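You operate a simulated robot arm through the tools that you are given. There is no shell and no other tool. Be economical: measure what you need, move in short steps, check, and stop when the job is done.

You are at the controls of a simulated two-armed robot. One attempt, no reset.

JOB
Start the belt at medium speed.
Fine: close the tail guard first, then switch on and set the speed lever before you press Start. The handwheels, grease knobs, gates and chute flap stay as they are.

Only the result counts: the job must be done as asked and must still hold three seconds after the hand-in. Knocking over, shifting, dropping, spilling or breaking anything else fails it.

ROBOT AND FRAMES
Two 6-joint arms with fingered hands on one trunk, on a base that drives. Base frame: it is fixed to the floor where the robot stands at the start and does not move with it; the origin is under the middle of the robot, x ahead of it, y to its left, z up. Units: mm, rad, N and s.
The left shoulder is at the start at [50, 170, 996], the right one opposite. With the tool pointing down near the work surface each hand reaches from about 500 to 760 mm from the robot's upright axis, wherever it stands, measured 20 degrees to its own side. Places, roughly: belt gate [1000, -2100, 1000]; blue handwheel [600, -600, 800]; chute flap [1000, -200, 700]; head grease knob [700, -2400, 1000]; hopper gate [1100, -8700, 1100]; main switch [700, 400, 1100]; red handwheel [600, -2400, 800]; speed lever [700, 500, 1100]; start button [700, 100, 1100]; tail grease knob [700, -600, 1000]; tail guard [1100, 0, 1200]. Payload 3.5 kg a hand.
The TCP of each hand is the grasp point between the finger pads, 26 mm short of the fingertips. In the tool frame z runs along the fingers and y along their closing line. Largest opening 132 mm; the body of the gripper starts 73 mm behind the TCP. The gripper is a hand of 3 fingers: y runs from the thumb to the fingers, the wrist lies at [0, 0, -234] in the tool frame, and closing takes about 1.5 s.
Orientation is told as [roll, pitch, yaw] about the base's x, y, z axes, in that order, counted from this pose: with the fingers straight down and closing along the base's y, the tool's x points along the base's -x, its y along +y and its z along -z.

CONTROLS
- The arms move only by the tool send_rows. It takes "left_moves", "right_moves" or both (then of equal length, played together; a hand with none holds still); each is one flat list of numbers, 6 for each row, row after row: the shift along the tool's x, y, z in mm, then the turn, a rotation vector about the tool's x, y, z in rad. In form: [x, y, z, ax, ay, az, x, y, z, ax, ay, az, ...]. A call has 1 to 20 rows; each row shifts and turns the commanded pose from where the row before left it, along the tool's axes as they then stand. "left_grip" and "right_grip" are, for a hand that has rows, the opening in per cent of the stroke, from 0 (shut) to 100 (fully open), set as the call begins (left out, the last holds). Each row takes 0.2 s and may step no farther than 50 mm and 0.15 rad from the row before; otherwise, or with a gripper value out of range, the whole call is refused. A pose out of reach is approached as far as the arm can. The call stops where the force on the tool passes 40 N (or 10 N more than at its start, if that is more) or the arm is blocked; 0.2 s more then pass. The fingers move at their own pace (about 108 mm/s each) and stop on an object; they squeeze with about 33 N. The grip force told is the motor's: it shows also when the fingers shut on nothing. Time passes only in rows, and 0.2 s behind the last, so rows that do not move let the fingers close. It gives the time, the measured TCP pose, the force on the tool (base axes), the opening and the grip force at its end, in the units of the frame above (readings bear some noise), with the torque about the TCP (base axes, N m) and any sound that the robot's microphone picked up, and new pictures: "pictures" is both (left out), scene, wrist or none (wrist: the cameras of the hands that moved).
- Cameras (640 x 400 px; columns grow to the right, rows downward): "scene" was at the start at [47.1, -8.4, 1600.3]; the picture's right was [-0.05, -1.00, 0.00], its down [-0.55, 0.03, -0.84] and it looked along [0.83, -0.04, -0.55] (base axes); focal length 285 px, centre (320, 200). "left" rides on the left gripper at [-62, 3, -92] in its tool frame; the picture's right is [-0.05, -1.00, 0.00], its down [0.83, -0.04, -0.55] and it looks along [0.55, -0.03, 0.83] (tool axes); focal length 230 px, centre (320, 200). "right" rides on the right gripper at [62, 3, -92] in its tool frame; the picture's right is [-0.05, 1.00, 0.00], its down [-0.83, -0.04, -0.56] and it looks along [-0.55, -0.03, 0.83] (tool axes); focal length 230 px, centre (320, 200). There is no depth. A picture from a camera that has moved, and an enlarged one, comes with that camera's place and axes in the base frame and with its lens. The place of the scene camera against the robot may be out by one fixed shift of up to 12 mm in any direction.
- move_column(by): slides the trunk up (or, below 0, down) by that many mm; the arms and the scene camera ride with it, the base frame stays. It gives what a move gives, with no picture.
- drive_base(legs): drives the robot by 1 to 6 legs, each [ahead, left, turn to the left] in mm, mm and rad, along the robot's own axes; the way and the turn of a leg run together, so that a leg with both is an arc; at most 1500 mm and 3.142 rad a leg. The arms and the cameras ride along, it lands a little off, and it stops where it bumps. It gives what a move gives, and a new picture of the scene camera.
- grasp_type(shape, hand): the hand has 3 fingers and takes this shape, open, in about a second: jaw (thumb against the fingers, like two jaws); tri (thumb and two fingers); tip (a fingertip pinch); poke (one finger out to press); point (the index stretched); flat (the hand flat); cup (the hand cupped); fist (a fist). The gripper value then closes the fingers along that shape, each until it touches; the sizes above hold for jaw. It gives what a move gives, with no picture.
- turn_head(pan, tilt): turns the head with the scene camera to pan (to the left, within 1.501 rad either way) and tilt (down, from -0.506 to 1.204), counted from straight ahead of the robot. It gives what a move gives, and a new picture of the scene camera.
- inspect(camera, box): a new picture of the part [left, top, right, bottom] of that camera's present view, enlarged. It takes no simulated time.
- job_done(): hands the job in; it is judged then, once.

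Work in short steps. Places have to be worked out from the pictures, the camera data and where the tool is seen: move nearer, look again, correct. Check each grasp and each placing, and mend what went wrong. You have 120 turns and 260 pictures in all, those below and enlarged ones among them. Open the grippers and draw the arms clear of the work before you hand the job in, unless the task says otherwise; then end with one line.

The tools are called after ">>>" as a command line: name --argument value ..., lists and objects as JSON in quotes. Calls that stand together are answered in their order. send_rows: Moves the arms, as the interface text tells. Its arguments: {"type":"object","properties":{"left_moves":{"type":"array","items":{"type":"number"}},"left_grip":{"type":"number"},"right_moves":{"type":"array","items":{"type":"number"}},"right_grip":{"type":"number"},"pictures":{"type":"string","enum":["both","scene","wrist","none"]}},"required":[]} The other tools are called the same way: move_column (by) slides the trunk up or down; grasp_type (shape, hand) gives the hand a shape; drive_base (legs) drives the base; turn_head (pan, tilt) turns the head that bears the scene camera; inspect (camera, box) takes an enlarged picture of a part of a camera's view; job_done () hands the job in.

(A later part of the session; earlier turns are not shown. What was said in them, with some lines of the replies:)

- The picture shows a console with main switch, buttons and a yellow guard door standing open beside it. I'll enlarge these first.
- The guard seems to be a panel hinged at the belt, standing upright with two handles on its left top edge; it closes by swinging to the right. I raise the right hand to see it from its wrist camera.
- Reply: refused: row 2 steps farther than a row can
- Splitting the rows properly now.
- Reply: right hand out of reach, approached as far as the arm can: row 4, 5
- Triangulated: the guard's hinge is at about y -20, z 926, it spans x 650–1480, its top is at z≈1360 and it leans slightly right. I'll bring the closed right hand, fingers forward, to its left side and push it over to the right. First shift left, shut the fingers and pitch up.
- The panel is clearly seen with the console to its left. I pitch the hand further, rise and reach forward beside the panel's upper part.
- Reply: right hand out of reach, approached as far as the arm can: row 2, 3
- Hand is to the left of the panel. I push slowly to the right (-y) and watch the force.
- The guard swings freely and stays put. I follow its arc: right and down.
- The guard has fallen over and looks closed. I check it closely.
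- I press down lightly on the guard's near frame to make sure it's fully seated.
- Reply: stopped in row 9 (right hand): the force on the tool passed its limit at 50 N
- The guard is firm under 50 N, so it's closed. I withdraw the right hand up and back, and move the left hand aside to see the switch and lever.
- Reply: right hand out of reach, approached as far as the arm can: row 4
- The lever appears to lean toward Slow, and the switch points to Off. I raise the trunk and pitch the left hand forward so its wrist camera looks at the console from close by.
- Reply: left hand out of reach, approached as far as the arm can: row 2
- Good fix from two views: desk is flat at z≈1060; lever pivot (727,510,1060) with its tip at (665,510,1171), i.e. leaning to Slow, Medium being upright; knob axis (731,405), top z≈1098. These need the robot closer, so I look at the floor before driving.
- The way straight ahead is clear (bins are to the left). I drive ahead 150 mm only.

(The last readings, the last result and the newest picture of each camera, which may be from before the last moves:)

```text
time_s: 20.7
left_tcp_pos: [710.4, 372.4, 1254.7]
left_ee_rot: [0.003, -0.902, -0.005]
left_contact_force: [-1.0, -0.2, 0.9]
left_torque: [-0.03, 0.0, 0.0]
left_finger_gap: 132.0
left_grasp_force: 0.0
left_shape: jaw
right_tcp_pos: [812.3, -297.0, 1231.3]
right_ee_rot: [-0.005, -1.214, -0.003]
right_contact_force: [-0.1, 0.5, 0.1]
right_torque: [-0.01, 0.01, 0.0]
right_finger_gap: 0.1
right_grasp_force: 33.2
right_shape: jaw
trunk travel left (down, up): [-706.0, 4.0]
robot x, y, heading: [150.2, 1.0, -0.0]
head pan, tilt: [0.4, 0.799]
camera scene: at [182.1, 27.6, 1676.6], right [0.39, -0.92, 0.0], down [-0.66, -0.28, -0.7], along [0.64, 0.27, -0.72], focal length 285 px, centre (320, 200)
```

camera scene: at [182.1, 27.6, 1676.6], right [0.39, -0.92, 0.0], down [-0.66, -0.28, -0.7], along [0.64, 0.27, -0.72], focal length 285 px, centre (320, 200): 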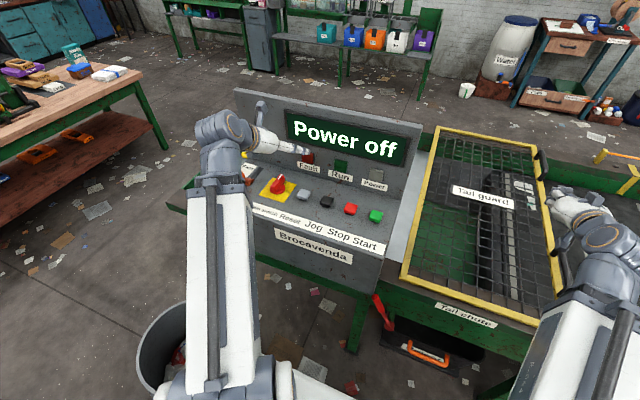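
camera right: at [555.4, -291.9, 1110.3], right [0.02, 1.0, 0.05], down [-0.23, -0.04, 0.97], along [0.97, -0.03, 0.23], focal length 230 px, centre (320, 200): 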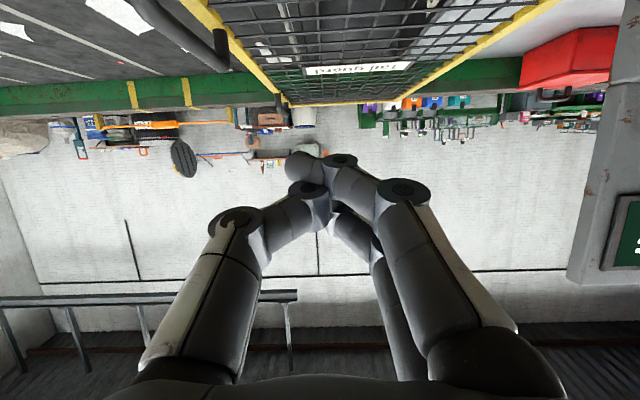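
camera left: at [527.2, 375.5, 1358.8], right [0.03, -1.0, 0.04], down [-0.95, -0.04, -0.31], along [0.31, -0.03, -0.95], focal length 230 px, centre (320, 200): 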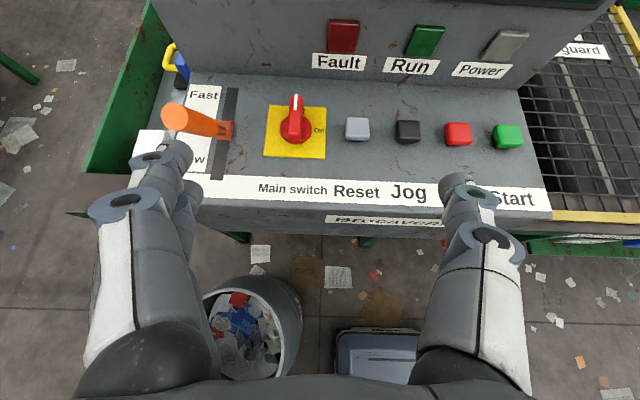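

Now I lower the left hand over the knob and turn it to fingers-down, with the jaw part open.

>>> send_rows --left_moves '[27.4, 16, 21.8, 0, 0, 0, 27.4, 16, 21.8, 0, 0, 0, 0, 0, 0, 0, 0.15, 0, 0, 0, 0, 0, 0.15, 0, 0, 0, 0, 0, 0.15, 0, 0, 0, 0, 0, 0.15, 0, 0, 0, 0, 0, 0.15, 0, 0, 0, 0, 0, 0.15, 0]' --left_grip 45

```text
time_s: 22.5
left_tcp_pos: [716.5, 408.8, 1187.1]
left_ee_rot: [0.002, 0.0, 0.001]
left_contact_force: [0.6, 0.0, 0.6]
left_torque: [0.03, -0.02, 0.01]
left_finger_gap: 59.9
left_grasp_force: 0.1
left_shape: jaw
left hand out of reach, approached as far as the arm can: row 1, 2
right_tcp_pos: [812.4, -296.8, 1230.7]
right_ee_rot: [-0.005, -1.215, 0.0]
right_contact_force: [0.1, 0.5, 0.0]
right_torque: [-0.02, 0.01, 0.01]
right_finger_gap: 0.0
right_grasp_force: 33.0
right_shape: jaw
trunk travel left (down, up): [-706.0, 4.0]
robot x, y, heading: [147.9, -1.1, 0.004]
head pan, tilt: [0.4, 0.799]
camera scene: at [182.5, 27.7, 1676.6], right [0.39, -0.92, 0.0], down [-0.66, -0.28, -0.7], along [0.64, 0.27, -0.72], focal length 285 px, centre (320, 200)
camera left: at [778.5, 411.6, 1277.4], right [0.05, -1.0, 0.0], down [-0.83, -0.04, 0.55], along [-0.55, -0.03, -0.83], focal length 230 px, centre (320, 200)
```

scene: 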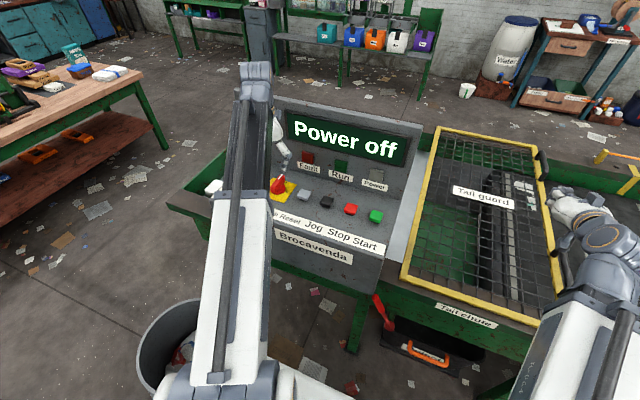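
left: 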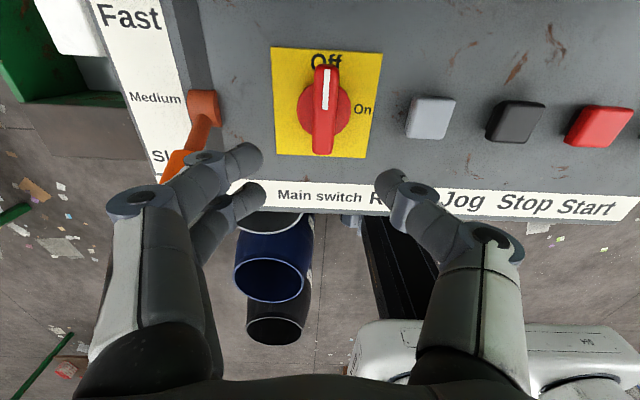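

The jaw is over the knob, bar along x between the fingers. I descend to grip its upper 20 mm.

>>> send_rows --left_moves '[-15, -4, 0, 0, 0, 0, 0, 0, 45, 0, 0, 0, 0, 0, 25, 0, 0, 0, 0, 0, 12, 0, 0, 0]' --pictures "wrist"

```text
time_s: 23.5
left_tcp_pos: [730.0, 405.0, 1104.3]
left_ee_rot: [0.002, -0.004, 0.0]
left_contact_force: [0.6, -0.3, -0.5]
left_torque: [-0.02, 0.0, -0.01]
left_finger_gap: 60.0
left_grasp_force: 0.0
left_shape: jaw
right_tcp_pos: [812.7, -297.0, 1231.1]
right_ee_rot: [-0.005, -1.215, -0.001]
right_contact_force: [-0.4, 0.4, 0.1]
right_torque: [0.03, 0.01, 0.01]
right_finger_gap: 0.0
right_grasp_force: 32.9
right_shape: jaw
trunk travel left (down, up): [-706.0, 4.0]
robot x, y, heading: [146.5, -2.3, 0.005]
head pan, tilt: [0.4, 0.799]
camera left: at [791.6, 408.7, 1194.9], right [0.05, -1.0, 0.0], down [-0.83, -0.04, 0.55], along [-0.55, -0.03, -0.83], focal length 230 px, centre (320, 200)
```

left: 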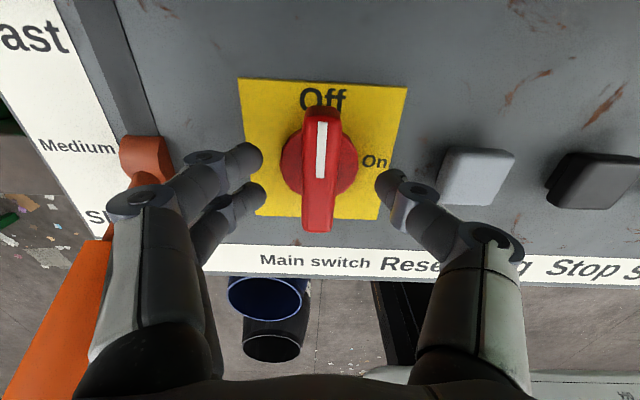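

Well placed. I close on the knob.

>>> send_rows --left_moves '[0, 0, 0, 0, 0, 0, 0, 0, 0, 0, 0, 0, 0, 0, 0, 0, 0, 0, 0, 0, 0, 0, 0, 0]' --left_grip 0 --pictures "wrist"

```text
time_s: 24.5
left_tcp_pos: [729.0, 406.2, 1103.0]
left_ee_rot: [0.001, -0.003, 0.0]
left_contact_force: [-0.2, 0.3, -4.4]
left_torque: [0.05, 0.04, 0.01]
left_finger_gap: 11.8
left_grasp_force: 33.2
left_shape: jaw
right_tcp_pos: [812.6, -296.4, 1229.4]
right_ee_rot: [-0.006, -1.215, 0.003]
right_contact_force: [-0.5, 0.3, -0.3]
right_torque: [0.03, -0.02, 0.04]
right_finger_gap: 0.0
right_grasp_force: 32.8
right_shape: jaw
trunk travel left (down, up): [-706.0, 4.0]
robot x, y, heading: [148.8, -1.1, -0.0]
head pan, tilt: [0.4, 0.799]
camera left: at [791.8, 408.9, 1194.7], right [0.05, -1.0, 0.0], down [-0.83, -0.04, 0.55], along [-0.55, -0.03, -0.83], focal length 230 px, centre (320, 200)
```

left: 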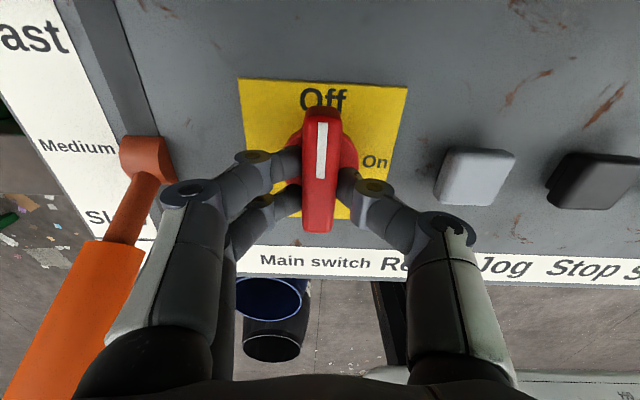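

Gripped (12 mm). I turn clockwise as seen from above, half way first.

>>> send_rows --left_moves '[0, 0, 0, 0, 0, 0.13, 0, 0, 0, 0, 0, 0.13, 0, 0, 0, 0, 0, 0.13, 0, 0, 0, 0, 0, 0.13, 0, 0, 0, 0, 0, 0.13, 0, 0, 0, 0, 0, 0.13]'

```text
time_s: 25.9
left_tcp_pos: [730.5, 405.3, 1103.7]
left_ee_rot: [0.004, 0.0, -0.78]
left_contact_force: [-12.6, 6.8, -14.8]
left_torque: [0.14, 0.16, 0.03]
left_finger_gap: 11.8
left_grasp_force: 33.5
left_shape: jaw
right_tcp_pos: [812.5, -295.1, 1230.2]
right_ee_rot: [-0.01, -1.213, 0.004]
right_contact_force: [-0.3, 0.4, 0.1]
right_torque: [0.03, -0.01, 0.0]
right_finger_gap: 0.0
right_grasp_force: 32.6
right_shape: jaw
trunk travel left (down, up): [-706.0, 4.0]
robot x, y, heading: [150.5, -1.8, -0.001]
head pan, tilt: [0.4, 0.799]
camera scene: at [181.5, 29.6, 1676.6], right [0.39, -0.92, 0.0], down [-0.66, -0.28, -0.7], along [0.64, 0.27, -0.72], focal length 285 px, centre (320, 200)
camera left: at [777.0, 365.6, 1195.2], right [-0.67, -0.74, 0.0], down [-0.62, 0.55, 0.55], along [-0.41, 0.37, -0.83], focal length 230 px, centre (320, 200)
```

scene: 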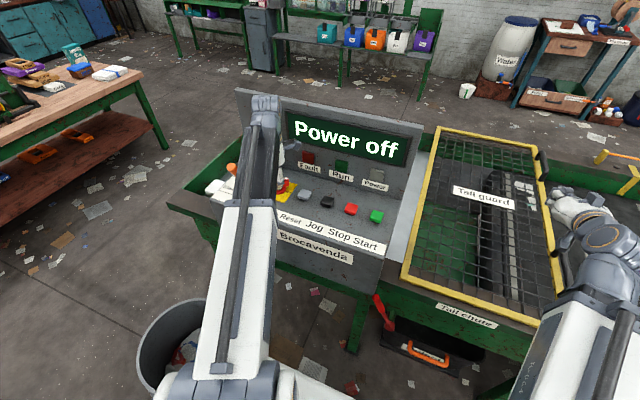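
left: 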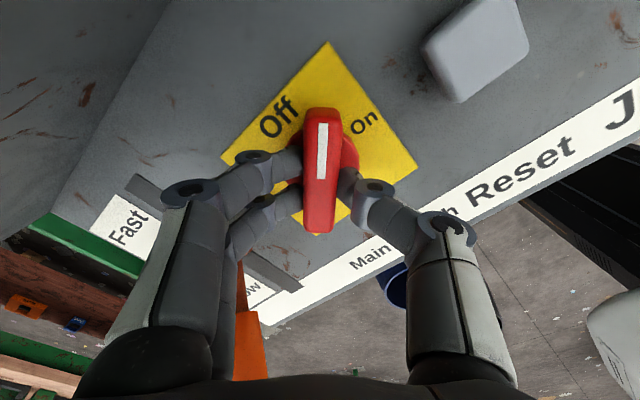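

The knob follows and the hand clears the lever. I turn the other half.

>>> send_rows --left_moves '[0, 0, 0, 0, 0, 0.13, 0, 0, 0, 0, 0, 0.13, 0, 0, 0, 0, 0, 0.13, 0, 0, 0, 0, 0, 0.13, 0, 0, 0, 0, 0, 0.13, 0, 0, 0, 0, 0, 0.14]'

```text
time_s: 27.3
left_tcp_pos: [733.2, 406.7, 1103.6]
left_ee_rot: [0.004, 0.0, -1.572]
left_contact_force: [-7.6, 12.8, -14.2]
left_torque: [0.23, 0.19, -0.02]
left_finger_gap: 11.5
left_grasp_force: 32.9
left_shape: jaw
right_tcp_pos: [812.7, -294.8, 1231.8]
right_ee_rot: [-0.009, -1.213, 0.005]
right_contact_force: [0.2, 0.2, -0.3]
right_torque: [0.02, 0.01, 0.01]
right_finger_gap: 0.0
right_grasp_force: 33.1
right_shape: jaw
trunk travel left (down, up): [-706.0, 4.0]
robot x, y, heading: [150.8, 1.4, -0.0]
head pan, tilt: [0.4, 0.799]
camera scene: at [182.2, 30.4, 1676.6], right [0.39, -0.92, 0.0], down [-0.66, -0.28, -0.7], along [0.64, 0.27, -0.72], focal length 285 px, centre (320, 200)
camera left: at [735.3, 345.4, 1195.3], right [-1.0, -0.05, 0.0], down [-0.04, 0.83, 0.56], along [-0.03, 0.55, -0.83], focal length 230 px, centre (320, 200)
```

scene: 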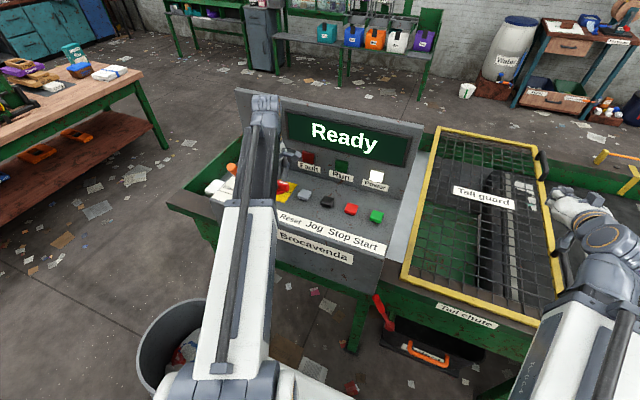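
left: 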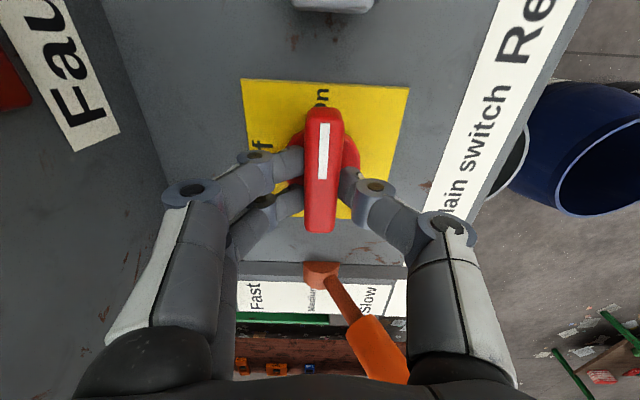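

The display says "Ready" and the Power lamp is lit. I release, rise, then open the jaw wide (it now closes along x) and move behind toward the lever.

>>> send_rows --left_moves '[0, 0, 0, 0, 0, 0, 0, 0, 0, 0, 0, 0, 0, 0, 0, 0, 0, 0, 0, 0, -25, 0, 0, 0, 0, -5, -22, 0, 0, 0]' --left_grip 45 --pictures "none"

>>> send_rows --left_moves '[0, -26, 0, 0, 0, 0, 0, -26, 0, 0, 0, 0, 0, 0, 0, 0, 0, 0]' --left_grip 68

```text
time_s: 28.5
left_tcp_pos: [727.5, 405.8, 1150.3]
left_ee_rot: [0.002, 0.002, -1.57]
left_contact_force: [-0.2, -0.2, 0.9]
left_torque: [0.02, 0.02, -0.02]
left_finger_gap: 59.2
left_grasp_force: 0.0
left_shape: jaw
right_tcp_pos: [811.8, -297.3, 1230.7]
right_ee_rot: [-0.005, -1.215, 0.002]
right_contact_force: [-0.6, 0.2, -1.0]
right_torque: [0.01, -0.01, -0.01]
right_finger_gap: 0.1
right_grasp_force: 33.3
right_shape: jaw
trunk travel left (down, up): [-706.0, 4.0]
robot x, y, heading: [151.3, -0.0, -0.001]
head pan, tilt: [0.4, 0.799]
```

```text
time_s: 29.3
left_tcp_pos: [674.0, 406.9, 1151.1]
left_ee_rot: [0.003, 0.003, -1.572]
left_contact_force: [0.8, -0.2, -0.3]
left_torque: [0.0, -0.01, 0.03]
left_finger_gap: 89.2
left_grasp_force: 0.0
left_shape: jaw
right_tcp_pos: [811.4, -298.2, 1231.1]
right_ee_rot: [-0.005, -1.214, -0.001]
right_contact_force: [0.2, 0.4, 0.0]
right_torque: [0.04, -0.02, 0.0]
right_finger_gap: 0.0
right_grasp_force: 32.8
right_shape: jaw
trunk travel left (down, up): [-706.0, 4.0]
robot x, y, heading: [150.5, -2.4, -0.003]
head pan, tilt: [0.4, 0.799]
camera scene: at [182.2, 27.7, 1676.7], right [0.39, -0.92, 0.0], down [-0.66, -0.28, -0.7], along [0.64, 0.27, -0.72], focal length 285 px, centre (320, 200)
camera left: at [678.0, 344.5, 1241.6], right [-1.0, -0.05, 0.0], down [-0.04, 0.83, 0.56], along [-0.03, 0.56, -0.83], focal length 230 px, centre (320, 200)
```

scene: 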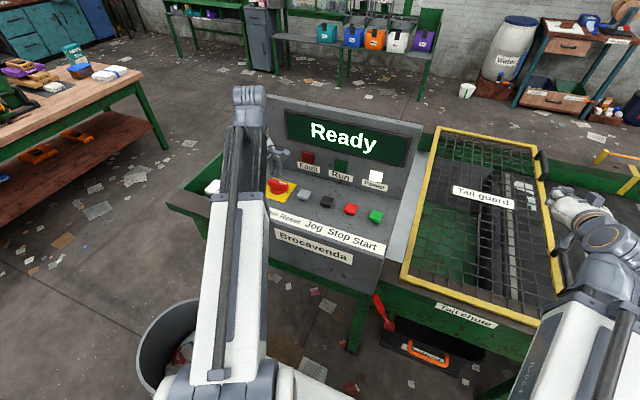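
left: 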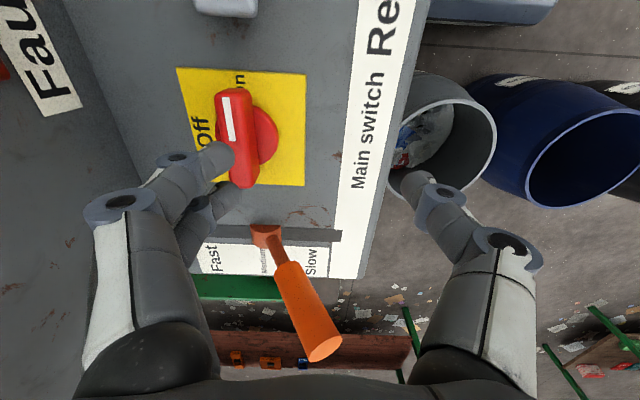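

The lever lies between the open fingers. I move +y so that the jaw straddles it.

>>> send_rows --left_moves '[35, 0, 0, 0, 0, 0, 35, 0, 0, 0, 0, 0, 33, 0, 0, 0, 0, 0]'

```text
time_s: 30.1
left_tcp_pos: [674.7, 507.4, 1149.0]
left_ee_rot: [0.004, 0.001, -1.572]
left_contact_force: [-0.9, -0.5, -0.6]
left_torque: [-0.01, 0.03, 0.01]
left_finger_gap: 89.7
left_grasp_force: 0.0
left_shape: jaw
right_tcp_pos: [812.8, -296.7, 1232.3]
right_ee_rot: [-0.006, -1.216, 0.002]
right_contact_force: [-0.2, 0.4, -0.2]
right_torque: [-0.02, -0.02, -0.01]
right_finger_gap: 0.1
right_grasp_force: 33.0
right_shape: jaw
trunk travel left (down, up): [-706.0, 4.0]
robot x, y, heading: [147.6, 2.9, 0.003]
head pan, tilt: [0.4, 0.799]
camera scene: at [182.1, 28.1, 1676.7], right [0.39, -0.92, 0.0], down [-0.66, -0.28, -0.7], along [0.64, 0.27, -0.72], focal length 285 px, centre (320, 200)
camera left: at [678.7, 446.5, 1240.2], right [-1.0, -0.05, 0.0], down [-0.04, 0.83, 0.56], along [-0.03, 0.56, -0.83], focal length 230 px, centre (320, 200)
```

scene: 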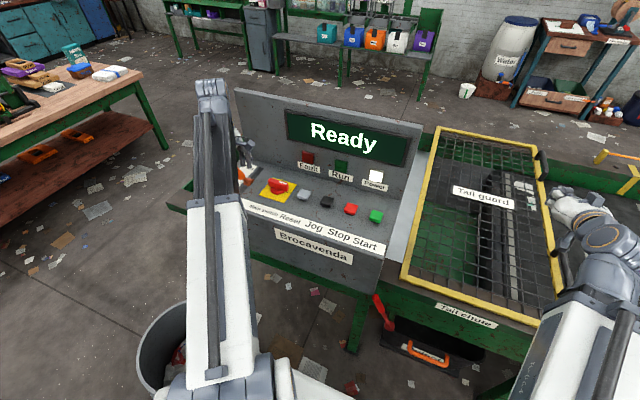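
left: 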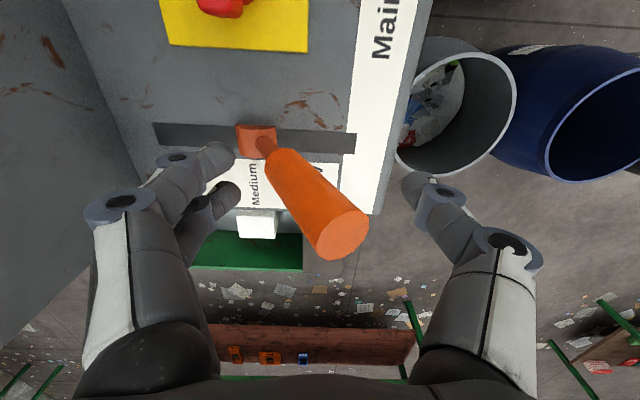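

The lever is inside the jaw; its pivot and "Medium" are at x≈726. I narrow the jaw a bit and carry it forward to x 726.

>>> send_rows --left_moves '[0, 0, 0, 0, 0, 0, 0, 0, 0, 0, 0, 0, 0, 13, 0, 0, 0, 0, 0, 13, 0, 0, 0, 0, 0, 13, 0, 0, 0, 0, 0, 12, 0, 0, 0, 0]' --left_grip 49 --pictures "wrist"

```text
time_s: 31.5
left_tcp_pos: [724.6, 508.4, 1149.7]
left_ee_rot: [0.004, 0.002, -1.571]
left_contact_force: [-2.0, -0.3, 0.2]
left_torque: [0.0, 0.0, -0.02]
left_finger_gap: 66.6
left_grasp_force: 0.1
left_shape: jaw
right_tcp_pos: [812.4, -297.2, 1231.1]
right_ee_rot: [-0.005, -1.215, 0.0]
right_contact_force: [0.4, -0.3, 0.0]
right_torque: [0.0, 0.02, -0.02]
right_finger_gap: 0.0
right_grasp_force: 33.0
right_shape: jaw
trunk travel left (down, up): [-706.0, 4.0]
robot x, y, heading: [148.8, -0.4, 0.004]
head pan, tilt: [0.4, 0.799]
camera left: at [728.2, 446.9, 1242.0], right [-1.0, -0.05, 0.0], down [-0.04, 0.83, 0.56], along [-0.03, 0.56, -0.83], focal length 230 px, centre (320, 200)
```

left: 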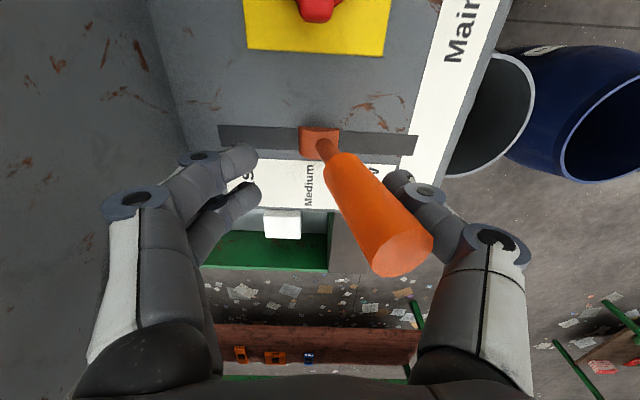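

The jaw is centred on the pivot (x≈725–726). Closing it will bring the lever upright.

>>> send_rows --left_moves '[0, 1, 0, 0, 0, 0, 0, 0, 0, 0, 0, 0, 0, 0, 0, 0, 0, 0, 0, 0, 0, 0, 0, 0, 0, 0, 0, 0, 0, 0]' --left_grip 15

```text
time_s: 32.7
left_tcp_pos: [726.5, 508.3, 1150.7]
left_ee_rot: [0.005, 0.002, -1.571]
left_contact_force: [0.2, 0.2, -0.5]
left_torque: [0.01, -0.02, 0.03]
left_finger_gap: 20.6
left_grasp_force: 0.2
left_shape: jaw
right_tcp_pos: [812.7, -296.3, 1231.0]
right_ee_rot: [-0.008, -1.214, 0.001]
right_contact_force: [0.4, -0.2, -0.1]
right_torque: [0.01, 0.03, 0.01]
right_finger_gap: 0.0
right_grasp_force: 33.4
right_shape: jaw
trunk travel left (down, up): [-706.0, 4.0]
robot x, y, heading: [151.7, -0.7, -0.002]
head pan, tilt: [0.4, 0.799]
camera scene: at [182.0, 27.7, 1676.7], right [0.39, -0.92, 0.0], down [-0.66, -0.28, -0.7], along [0.64, 0.27, -0.72], focal length 285 px, centre (320, 200)
camera left: at [729.7, 446.5, 1242.6], right [-1.0, -0.05, 0.0], down [-0.04, 0.83, 0.56], along [-0.03, 0.56, -0.83], focal length 230 px, centre (320, 200)
```

scene: 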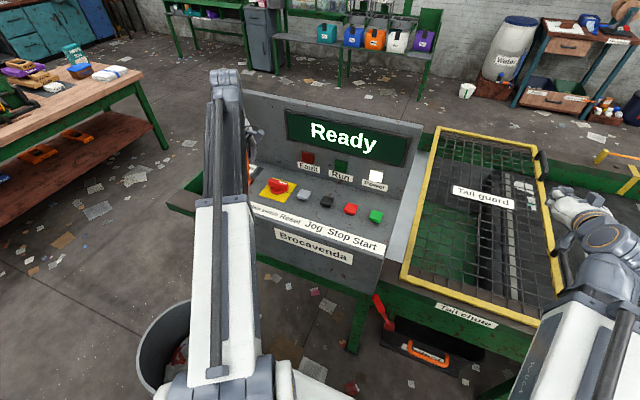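
left: 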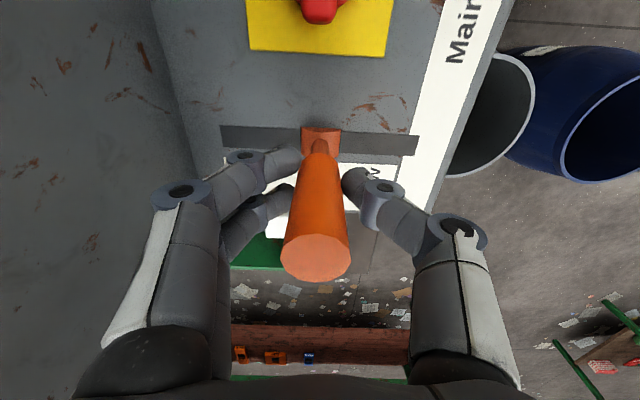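

The lever is almost upright. I close fully to centre it, then check its line.

>>> send_rows --left_moves '[0, 0, 0, 0, 0, 0, 0, 0, 0, 0, 0, 0, 0, 0, 0, 0, 0, 0, 0, 0, 0, 0, 0, 0]' --left_grip 0 --pictures "wrist"

>>> inspect --camera "left" --box '[200, 100, 440, 300]'

```text
time_s: 33.7
left_tcp_pos: [726.0, 507.9, 1151.2]
left_ee_rot: [0.003, 0.004, -1.571]
left_contact_force: [-1.7, -3.1, -4.8]
left_torque: [-0.03, 0.04, 0.07]
left_finger_gap: 15.5
left_grasp_force: 32.6
left_shape: jaw
right_tcp_pos: [813.1, -296.9, 1230.2]
right_ee_rot: [-0.006, -1.215, 0.0]
right_contact_force: [-1.2, 0.0, -0.7]
right_torque: [0.03, -0.02, 0.01]
right_finger_gap: 0.0
right_grasp_force: 33.2
right_shape: jaw
trunk travel left (down, up): [-706.0, 4.0]
robot x, y, heading: [148.1, -4.0, 0.001]
head pan, tilt: [0.4, 0.799]
camera left: at [729.9, 446.2, 1242.3], right [-1.0, -0.05, 0.0], down [-0.04, 0.83, 0.56], along [-0.03, 0.56, -0.83], focal length 230 px, centre (320, 200)
```

left: 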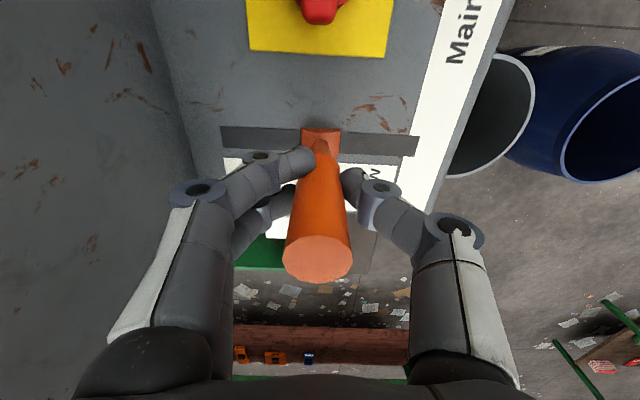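

```text
2.00 times, centred on (320, 200) of left
camera zoom: at [729.9, 446.2, 1242.3], right [-1.0, -0.05, 0.0], down [-0.04, 0.83, 0.56], along [-0.03, 0.56, -0.83], focal length 460 px, centre (320, 200)
```

zoom: 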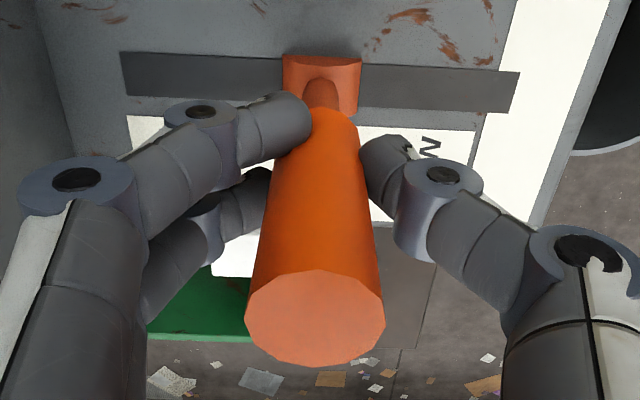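

The lever now stands upright at Medium. I release and back the hand out sideways.

>>> send_rows --left_moves '[0, 0, 0, 0, 0, 0, 0, 0, 0, 0, 0, 0, 0, 0, 0, 0, 0, 0, -35, 0, 0, 0, 0, 0, -35, 0, 0, 0, 0, 0, -35, 0, 0, 0, 0, 0]' --left_grip 60 --pictures "wrist"

>>> inspect --camera "left" --box '[170, 180, 410, 400]'

```text
time_s: 35.1
left_tcp_pos: [723.9, 404.1, 1149.8]
left_ee_rot: [0.002, 0.003, -1.571]
left_contact_force: [-0.4, -0.3, 0.2]
left_torque: [0.04, 0.01, 0.01]
left_finger_gap: 78.8
left_grasp_force: 0.1
left_shape: jaw
right_tcp_pos: [813.3, -296.2, 1230.3]
right_ee_rot: [-0.006, -1.214, 0.0]
right_contact_force: [-0.6, 0.0, -0.1]
right_torque: [0.05, 0.0, 0.01]
right_finger_gap: 0.4
right_grasp_force: 33.3
right_shape: jaw
trunk travel left (down, up): [-706.0, 4.0]
robot x, y, heading: [153.0, 5.8, -0.001]
head pan, tilt: [0.4, 0.799]
camera left: at [727.3, 342.3, 1241.4], right [-1.0, -0.05, 0.0], down [-0.05, 0.83, 0.56], along [-0.03, 0.56, -0.83], focal length 230 px, centre (320, 200)
```

left: 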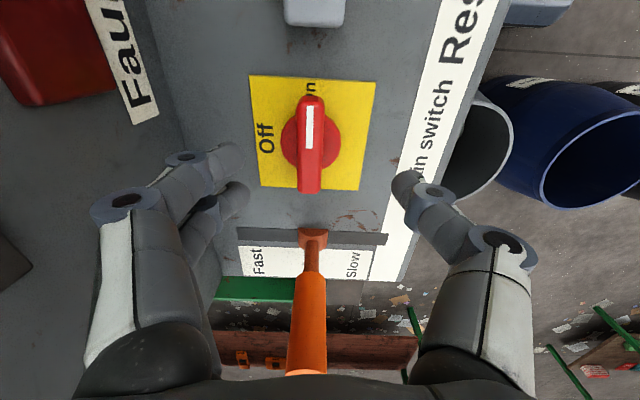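

```text
1.82 times, centred on (290, 290) of left
camera zoom: at [727.3, 342.3, 1241.4], right [-1.0, -0.05, 0.0], down [-0.05, 0.83, 0.56], along [-0.03, 0.56, -0.83], focal length 418 px, centre (374, 36)
```

zoom: 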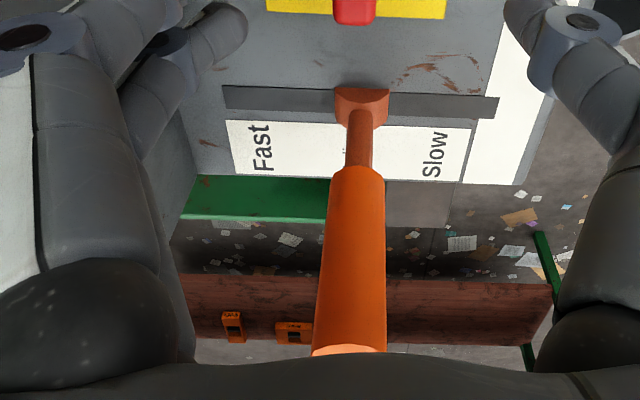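

Lever stands exactly upright at Medium, switch On. Now I shut the fingers and move over toward the Start button, above all the buttons.

>>> send_rows --left_moves '[-45, 0, 0, 0, 0, 0, -45, 0, 0, 0, 0, 0, -45, 0, 0, 0, 0, 0, -45, 0, 0, 0, 0, 0, -45, 0, 0, 0, 0, 0, -45, 0, 0, 0, 0, 0, -38, 0, 0, 0, 0, 0]' --left_grip 0

```text
time_s: 36.7
left_tcp_pos: [728.9, 92.6, 1150.5]
left_ee_rot: [0.004, 0.002, -1.572]
left_contact_force: [0.2, -0.1, 0.5]
left_torque: [0.0, -0.02, 0.01]
left_finger_gap: 0.0
left_grasp_force: 33.0
left_shape: jaw
right_tcp_pos: [812.8, -298.3, 1230.5]
right_ee_rot: [-0.005, -1.213, 0.001]
right_contact_force: [0.0, -0.3, -0.4]
right_torque: [0.06, 0.01, 0.0]
right_finger_gap: 0.1
right_grasp_force: 33.1
right_shape: jaw
trunk travel left (down, up): [-706.0, 4.0]
robot x, y, heading: [147.4, 1.8, 0.001]
head pan, tilt: [0.4, 0.799]
camera scene: at [182.1, 27.3, 1676.7], right [0.39, -0.92, 0.0], down [-0.66, -0.28, -0.7], along [0.64, 0.27, -0.72], focal length 285 px, centre (320, 200)
camera left: at [732.1, 30.9, 1242.2], right [-1.0, -0.05, 0.0], down [-0.05, 0.83, 0.56], along [-0.03, 0.56, -0.83], focal length 230 px, centre (320, 200)
```

scene: 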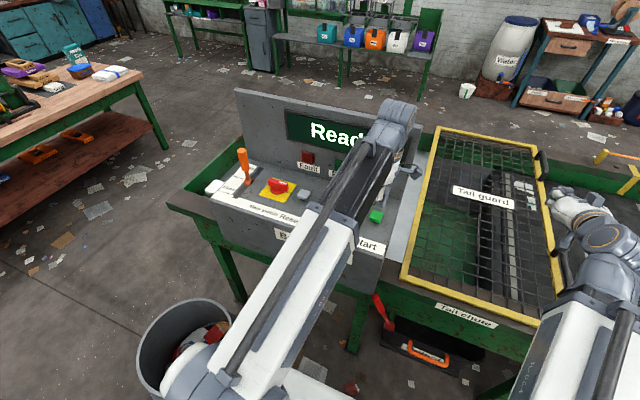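
left: 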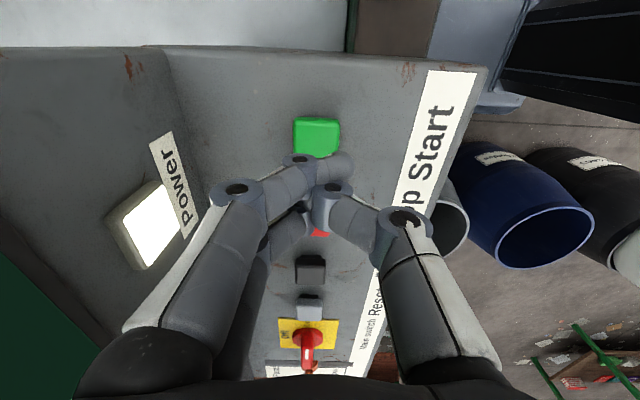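

>>> inspect --camera "left" --box '[240, 90, 400, 200]'

>>> inspect --camera "scene" --box '[340, 130, 440, 260]'

```text
3.64 times, centred on (320, 145) of left
camera zoom: at [732.1, 30.9, 1242.2], right [-1.0, -0.05, 0.0], down [-0.05, 0.83, 0.56], along [-0.03, 0.56, -0.83], focal length 837 px, centre (320, 400)
```

zoom: 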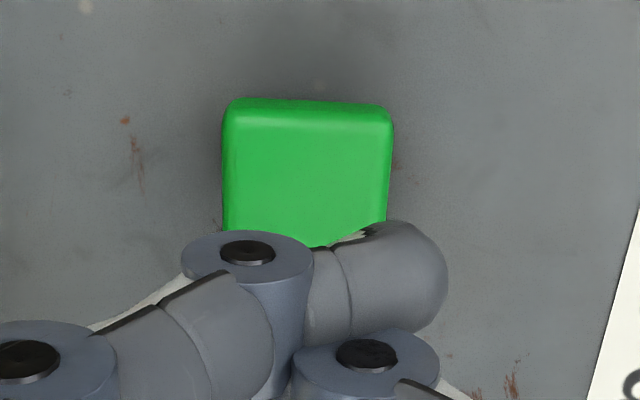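

```text
3.08 times, centred on (390, 195) of scene
camera zoom: at [182.1, 27.3, 1676.7], right [0.39, -0.92, 0.0], down [-0.66, -0.28, -0.7], along [0.64, 0.27, -0.72], focal length 877 px, centre (105, 215)
```

zoom: 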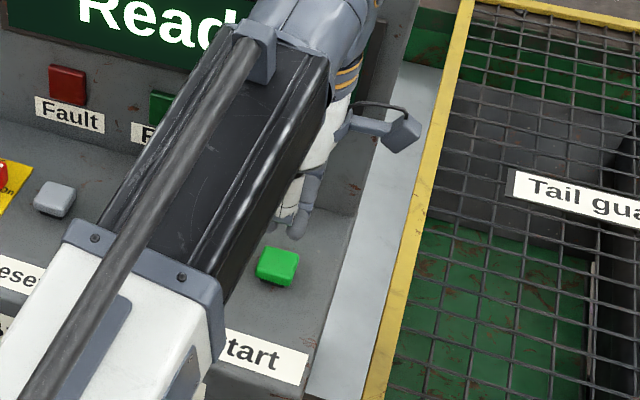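

Button centre judged at about (732, 89), top z≈1078. The fingertips sit slightly to -x of the TCP, so I aim a little forward and descend close for a look.

>>> send_rows --left_moves '[-3, 9, 20, 0, 0, 0, 0, 0, 12, 0, 0, 0]'

>>> inspect --camera "left" --box '[240, 90, 400, 200]'

>>> inspect --camera "scene" --box '[340, 170, 420, 240]'

```text
time_s: 37.3
left_tcp_pos: [737.5, 90.7, 1119.1]
left_ee_rot: [0.004, 0.002, -1.569]
left_contact_force: [-0.5, -0.4, 0.6]
left_torque: [-0.01, 0.0, 0.02]
left_finger_gap: 0.1
left_grasp_force: 32.9
left_shape: jaw
right_tcp_pos: [812.9, -296.8, 1230.8]
right_ee_rot: [-0.004, -1.217, 0.0]
right_contact_force: [-0.5, -0.1, -0.8]
right_torque: [-0.02, 0.01, 0.0]
right_finger_gap: 0.2
right_grasp_force: 33.2
right_shape: jaw
trunk travel left (down, up): [-706.0, 4.0]
robot x, y, heading: [148.3, 2.1, 0.002]
head pan, tilt: [0.4, 0.799]
camera scene: at [182.0, 27.6, 1676.7], right [0.39, -0.92, 0.0], down [-0.66, -0.28, -0.7], along [0.64, 0.27, -0.72], focal length 285 px, centre (320, 200)
camera left: at [740.2, 29.6, 1210.6], right [-1.0, -0.05, 0.0], down [-0.04, 0.83, 0.56], along [-0.03, 0.56, -0.83], focal length 230 px, centre (320, 200)
```

scene: 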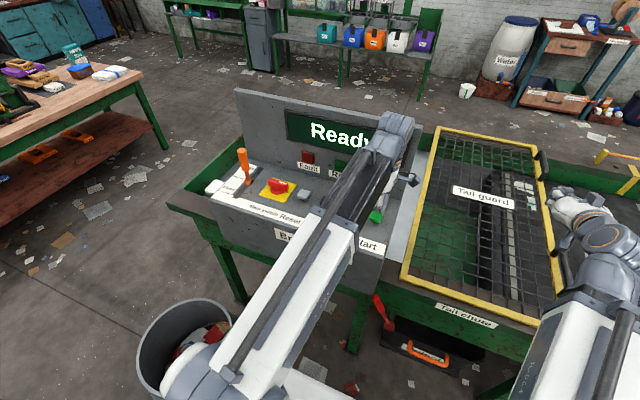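
left: 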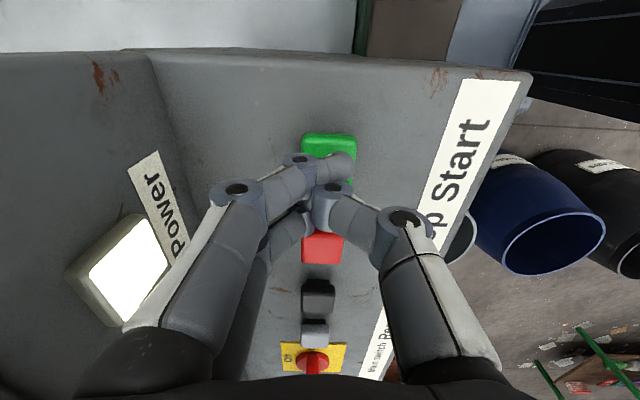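

```text
3.64 times, centred on (320, 145) of left
camera zoom: at [740.2, 29.6, 1210.6], right [-1.0, -0.05, 0.0], down [-0.04, 0.83, 0.56], along [-0.03, 0.56, -0.83], focal length 837 px, centre (320, 400)
```

zoom: 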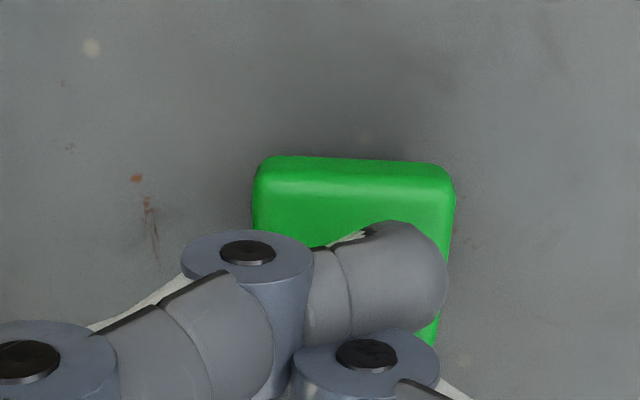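

```text
5.71 times, centred on (380, 205) of scene
camera zoom: at [182.0, 27.6, 1676.7], right [0.39, -0.92, 0.0], down [-0.66, -0.28, -0.7], along [0.64, 0.27, -0.72], focal length 1628 px, centre (-23, 171)
```

zoom: 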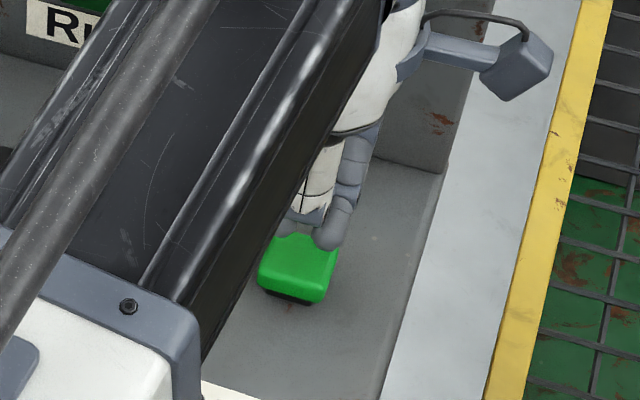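

Fingertips are above the button. I press down slowly.

>>> send_rows --left_moves '[0, 0, 5, 0, 0, 0, 0, 0, 5, 0, 0, 0, 0, 0, 4, 0, 0, 0, 0, 0, 4, 0, 0, 0, 0, 0, 3, 0, 0, 0, 0, 0, 3, 0, 0, 0, 0, 0, 3, 0, 0, 0]'

```text
time_s: 38.9
left_tcp_pos: [735.0, 93.2, 1094.6]
left_ee_rot: [0.007, 0.003, -1.57]
left_contact_force: [2.3, -0.4, 25.1]
left_torque: [-0.03, -0.01, 0.0]
left_finger_gap: 0.0
left_grasp_force: 33.0
left_shape: jaw
right_tcp_pos: [812.4, -296.9, 1231.2]
right_ee_rot: [-0.005, -1.215, 0.0]
right_contact_force: [-0.8, -0.4, 0.3]
right_torque: [-0.02, -0.02, -0.02]
right_finger_gap: 0.2
right_grasp_force: 33.1
right_shape: jaw
trunk travel left (down, up): [-706.0, 4.0]
robot x, y, heading: [147.3, 3.5, 0.003]
head pan, tilt: [0.4, 0.799]
heard: click
camera scene: at [180.2, 27.2, 1677.2], right [0.39, -0.92, 0.0], down [-0.66, -0.28, -0.7], along [0.64, 0.27, -0.72], focal length 285 px, centre (320, 200)
camera left: at [738.2, 30.3, 1186.0], right [-1.0, -0.05, -0.01], down [-0.05, 0.83, 0.56], along [-0.02, 0.56, -0.83], focal length 230 px, centre (320, 200)
```

scene: 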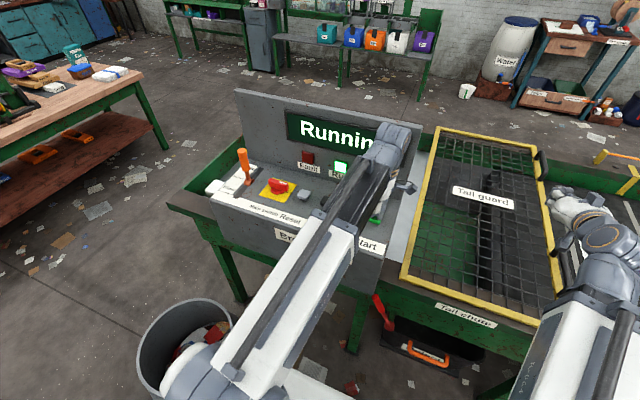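
left: 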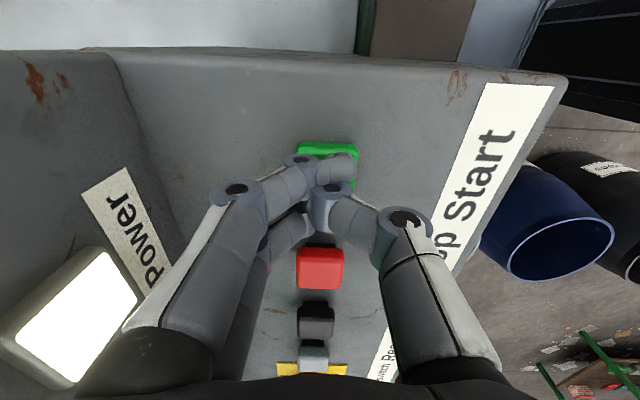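

A click and the display shows "Running" with the Run lamp on. I lift straight up, draw both arms back and open the hands.

>>> send_rows --left_moves '[0, 0, -20, 0, 0, 0, 0, 0, -40, 0, 0, 0, 0, -45, 0, 0, 0, 0, 0, -45, 0, 0, 0, 0, 0, -45, 0, 0, 0, 0]' --right_moves '[0, 0, 0, 0, 0, 0, 0, 0, -45, 0, 0, 0, 0, 0, -45, 0, 0, 0, 0, 0, -45, 0, 0, 0, 0, 0, -45, 0, 0, 0]' --pictures "scene"

>>> send_rows --left_moves '[0, 0, 0, 0, 0, 0, 0, 0, 0, 0, 0, 0, 0, 0, 0, 0, 0, 0, 0, 0, 0, 0, 0, 0]' --right_moves '[0, 0, 0, 0, 0, 0, 0, 0, 0, 0, 0, 0, 0, 0, 0, 0, 0, 0, 0, 0, 0, 0, 0, 0]' --left_grip 100 --right_grip 100

>>> inspect --camera "scene" --box '[160, 80, 440, 280]'

```text
time_s: 40.1
left_tcp_pos: [601.0, 90.8, 1150.7]
left_ee_rot: [0.004, 0.002, -1.571]
left_contact_force: [-0.8, 0.7, -0.3]
left_torque: [-0.03, -0.02, 0.0]
left_finger_gap: 0.0
left_grasp_force: 33.1
left_shape: jaw
right_tcp_pos: [748.3, -339.5, 1343.8]
right_ee_rot: [-0.005, -1.212, 0.0]
right_contact_force: [-0.6, 0.4, -0.3]
right_torque: [-0.03, -0.04, 0.01]
right_finger_gap: 0.0
right_grasp_force: 33.3
right_shape: jaw
right hand out of reach, approached as far as the arm can: row 2, 3, 4, 5
trunk travel left (down, up): [-706.0, 4.0]
robot x, y, heading: [148.9, 1.8, 0.001]
head pan, tilt: [0.4, 0.799]
camera scene: at [180.9, 27.6, 1676.7], right [0.39, -0.92, 0.0], down [-0.66, -0.28, -0.7], along [0.64, 0.27, -0.72], focal length 285 px, centre (320, 200)
```

scene: 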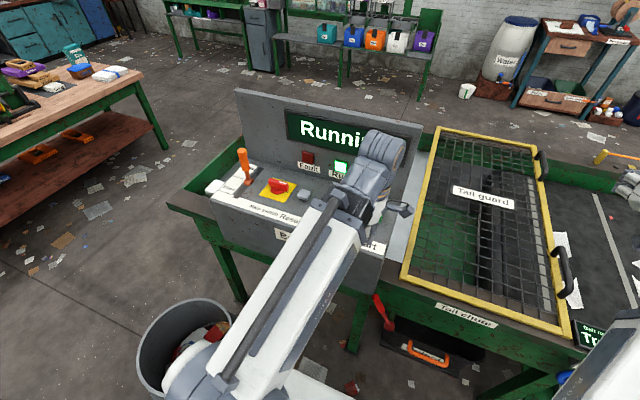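

```text
time_s: 41.1
left_tcp_pos: [601.5, 91.0, 1151.4]
left_ee_rot: [0.004, 0.001, -1.569]
left_contact_force: [-0.5, -0.2, -0.1]
left_torque: [0.03, -0.01, -0.02]
left_finger_gap: 132.0
left_grasp_force: 0.1
left_shape: jaw
right_tcp_pos: [749.4, -340.3, 1342.1]
right_ee_rot: [-0.005, -1.213, 0.001]
right_contact_force: [0.5, -0.2, 0.2]
right_torque: [0.04, 0.02, 0.01]
right_finger_gap: 131.9
right_grasp_force: 0.0
right_shape: jaw
trunk travel left (down, up): [-706.0, 4.0]
robot x, y, heading: [150.6, 1.0, 0.001]
head pan, tilt: [0.4, 0.799]
camera scene: at [182.0, 27.6, 1676.7], right [0.39, -0.92, 0.0], down [-0.66, -0.28, -0.7], along [0.64, 0.27, -0.72], focal length 285 px, centre (320, 200)
camera right: at [641.9, -335.0, 1316.5], right [0.02, 1.0, 0.05], down [-0.23, -0.04, 0.97], along [0.97, -0.03, 0.23], focal length 230 px, centre (320, 200)
camera left: at [605.4, 29.5, 1242.8], right [-1.0, -0.05, 0.0], down [-0.04, 0.83, 0.56], along [-0.03, 0.56, -0.83], focal length 230 px, centre (320, 200)
```

scene: 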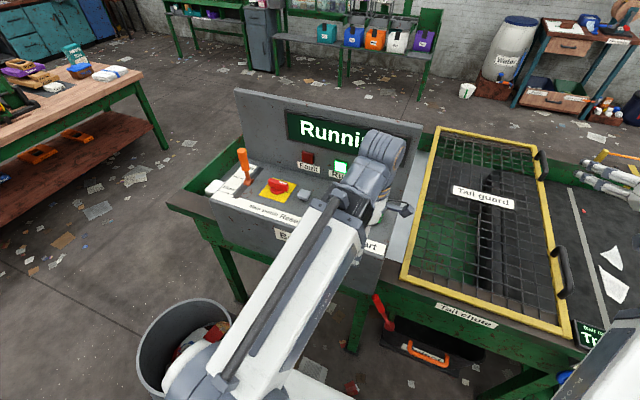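
right: 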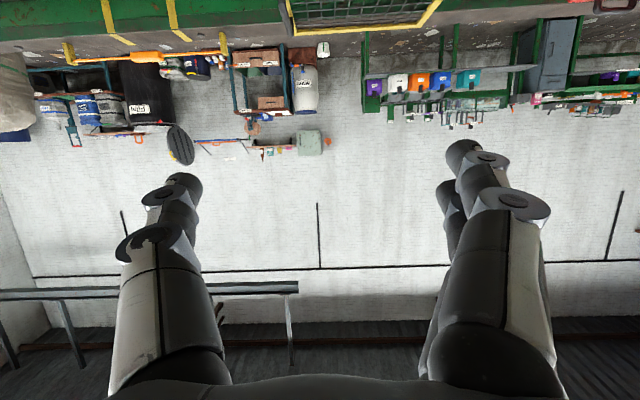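
left: 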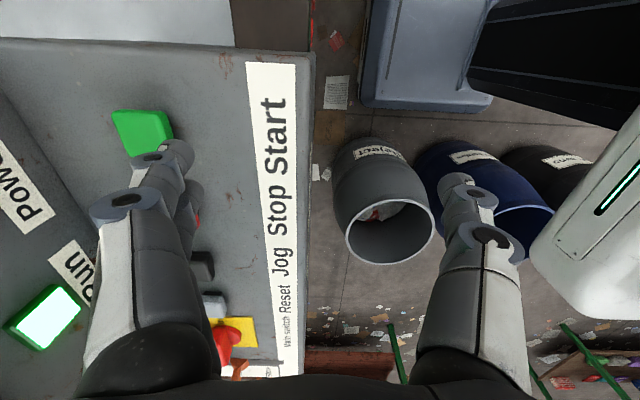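

```text
2.00 times, centred on (300, 180) of scene
camera zoom: at [182.0, 27.6, 1676.7], right [0.39, -0.92, 0.0], down [-0.66, -0.28, -0.7], along [0.64, 0.27, -0.72], focal length 570 px, centre (360, 240)
```

zoom: 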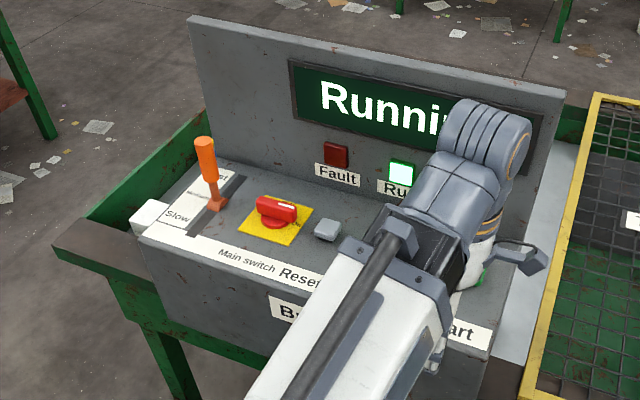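

Running, with lever upright and no fault. I back the base away to clear the work and look at the belt display.

>>> drive_base --legs '[[-180, 0, 0]]'

>>> turn_head --pan 0.0 --tilt 0.55

```text
time_s: 42.6
left_tcp_pos: [420.0, 91.6, 1150.0]
left_ee_rot: [0.002, 0.0, -1.566]
left_contact_force: [0.8, 0.2, 0.2]
left_torque: [0.04, -0.01, 0.02]
left_finger_gap: 132.1
left_grasp_force: 0.0
left_shape: jaw
right_tcp_pos: [568.9, -337.5, 1342.5]
right_ee_rot: [-0.005, -1.214, 0.002]
right_contact_force: [-0.4, 0.5, 0.5]
right_torque: [0.0, 0.0, -0.04]
right_finger_gap: 132.2
right_grasp_force: 0.0
right_shape: jaw
trunk travel left (down, up): [-706.0, 4.0]
robot x, y, heading: [-29.0, 0.7, 0.004]
head pan, tilt: [0.4, 0.799]
camera scene: at [-0.1, 27.5, 1676.7], right [0.39, -0.92, 0.0], down [-0.66, -0.28, -0.7], along [0.64, 0.27, -0.72], focal length 285 px, centre (320, 200)
```

scene: 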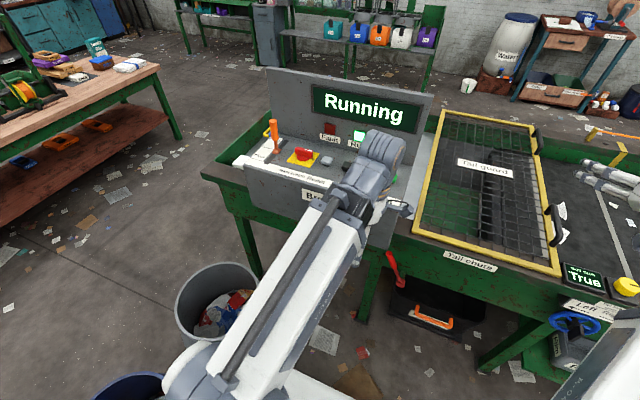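

```text
time_s: 43.5
left_tcp_pos: [421.4, 91.3, 1151.4]
left_ee_rot: [0.004, 0.003, -1.568]
left_contact_force: [0.0, 0.7, 0.3]
left_torque: [-0.02, -0.06, -0.01]
left_finger_gap: 131.9
left_grasp_force: 0.0
left_shape: jaw
right_tcp_pos: [570.8, -338.3, 1342.4]
right_ee_rot: [-0.006, -1.211, 0.003]
right_contact_force: [-0.2, 0.1, 0.6]
right_torque: [0.0, 0.0, 0.01]
right_finger_gap: 131.9
right_grasp_force: 0.0
right_shape: jaw
trunk travel left (down, up): [-706.0, 4.0]
robot x, y, heading: [-27.8, 1.0, -0.002]
head pan, tilt: [0.0, 0.55]
camera scene: at [17.3, -3.8, 1698.0], right [0.0, -1.0, 0.0], down [-0.52, 0.0, -0.85], along [0.85, 0.0, -0.52], focal length 285 px, centre (320, 200)
```

scene: 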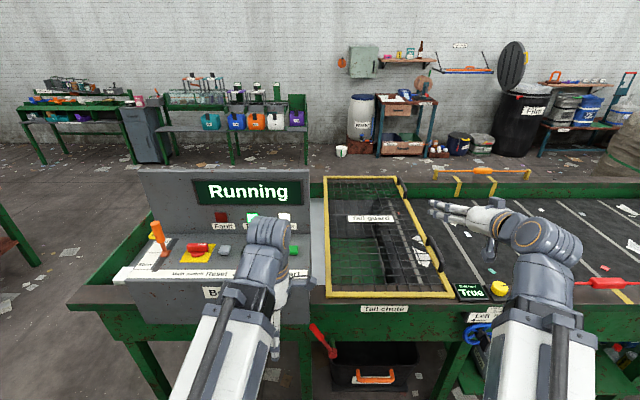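

Belt display reads "True" (runs true), console "Running", guard shut, lever at Medium, arms clear. I hand in.

>>> job_done

```text
The job is handed in.
```

The belt is running at medium speed: I closed the tail guard, switched the main switch on, set the lever upright at Medium, then pressed Start. The console reads "Running" with no fault, and both arms are clear with hands open.
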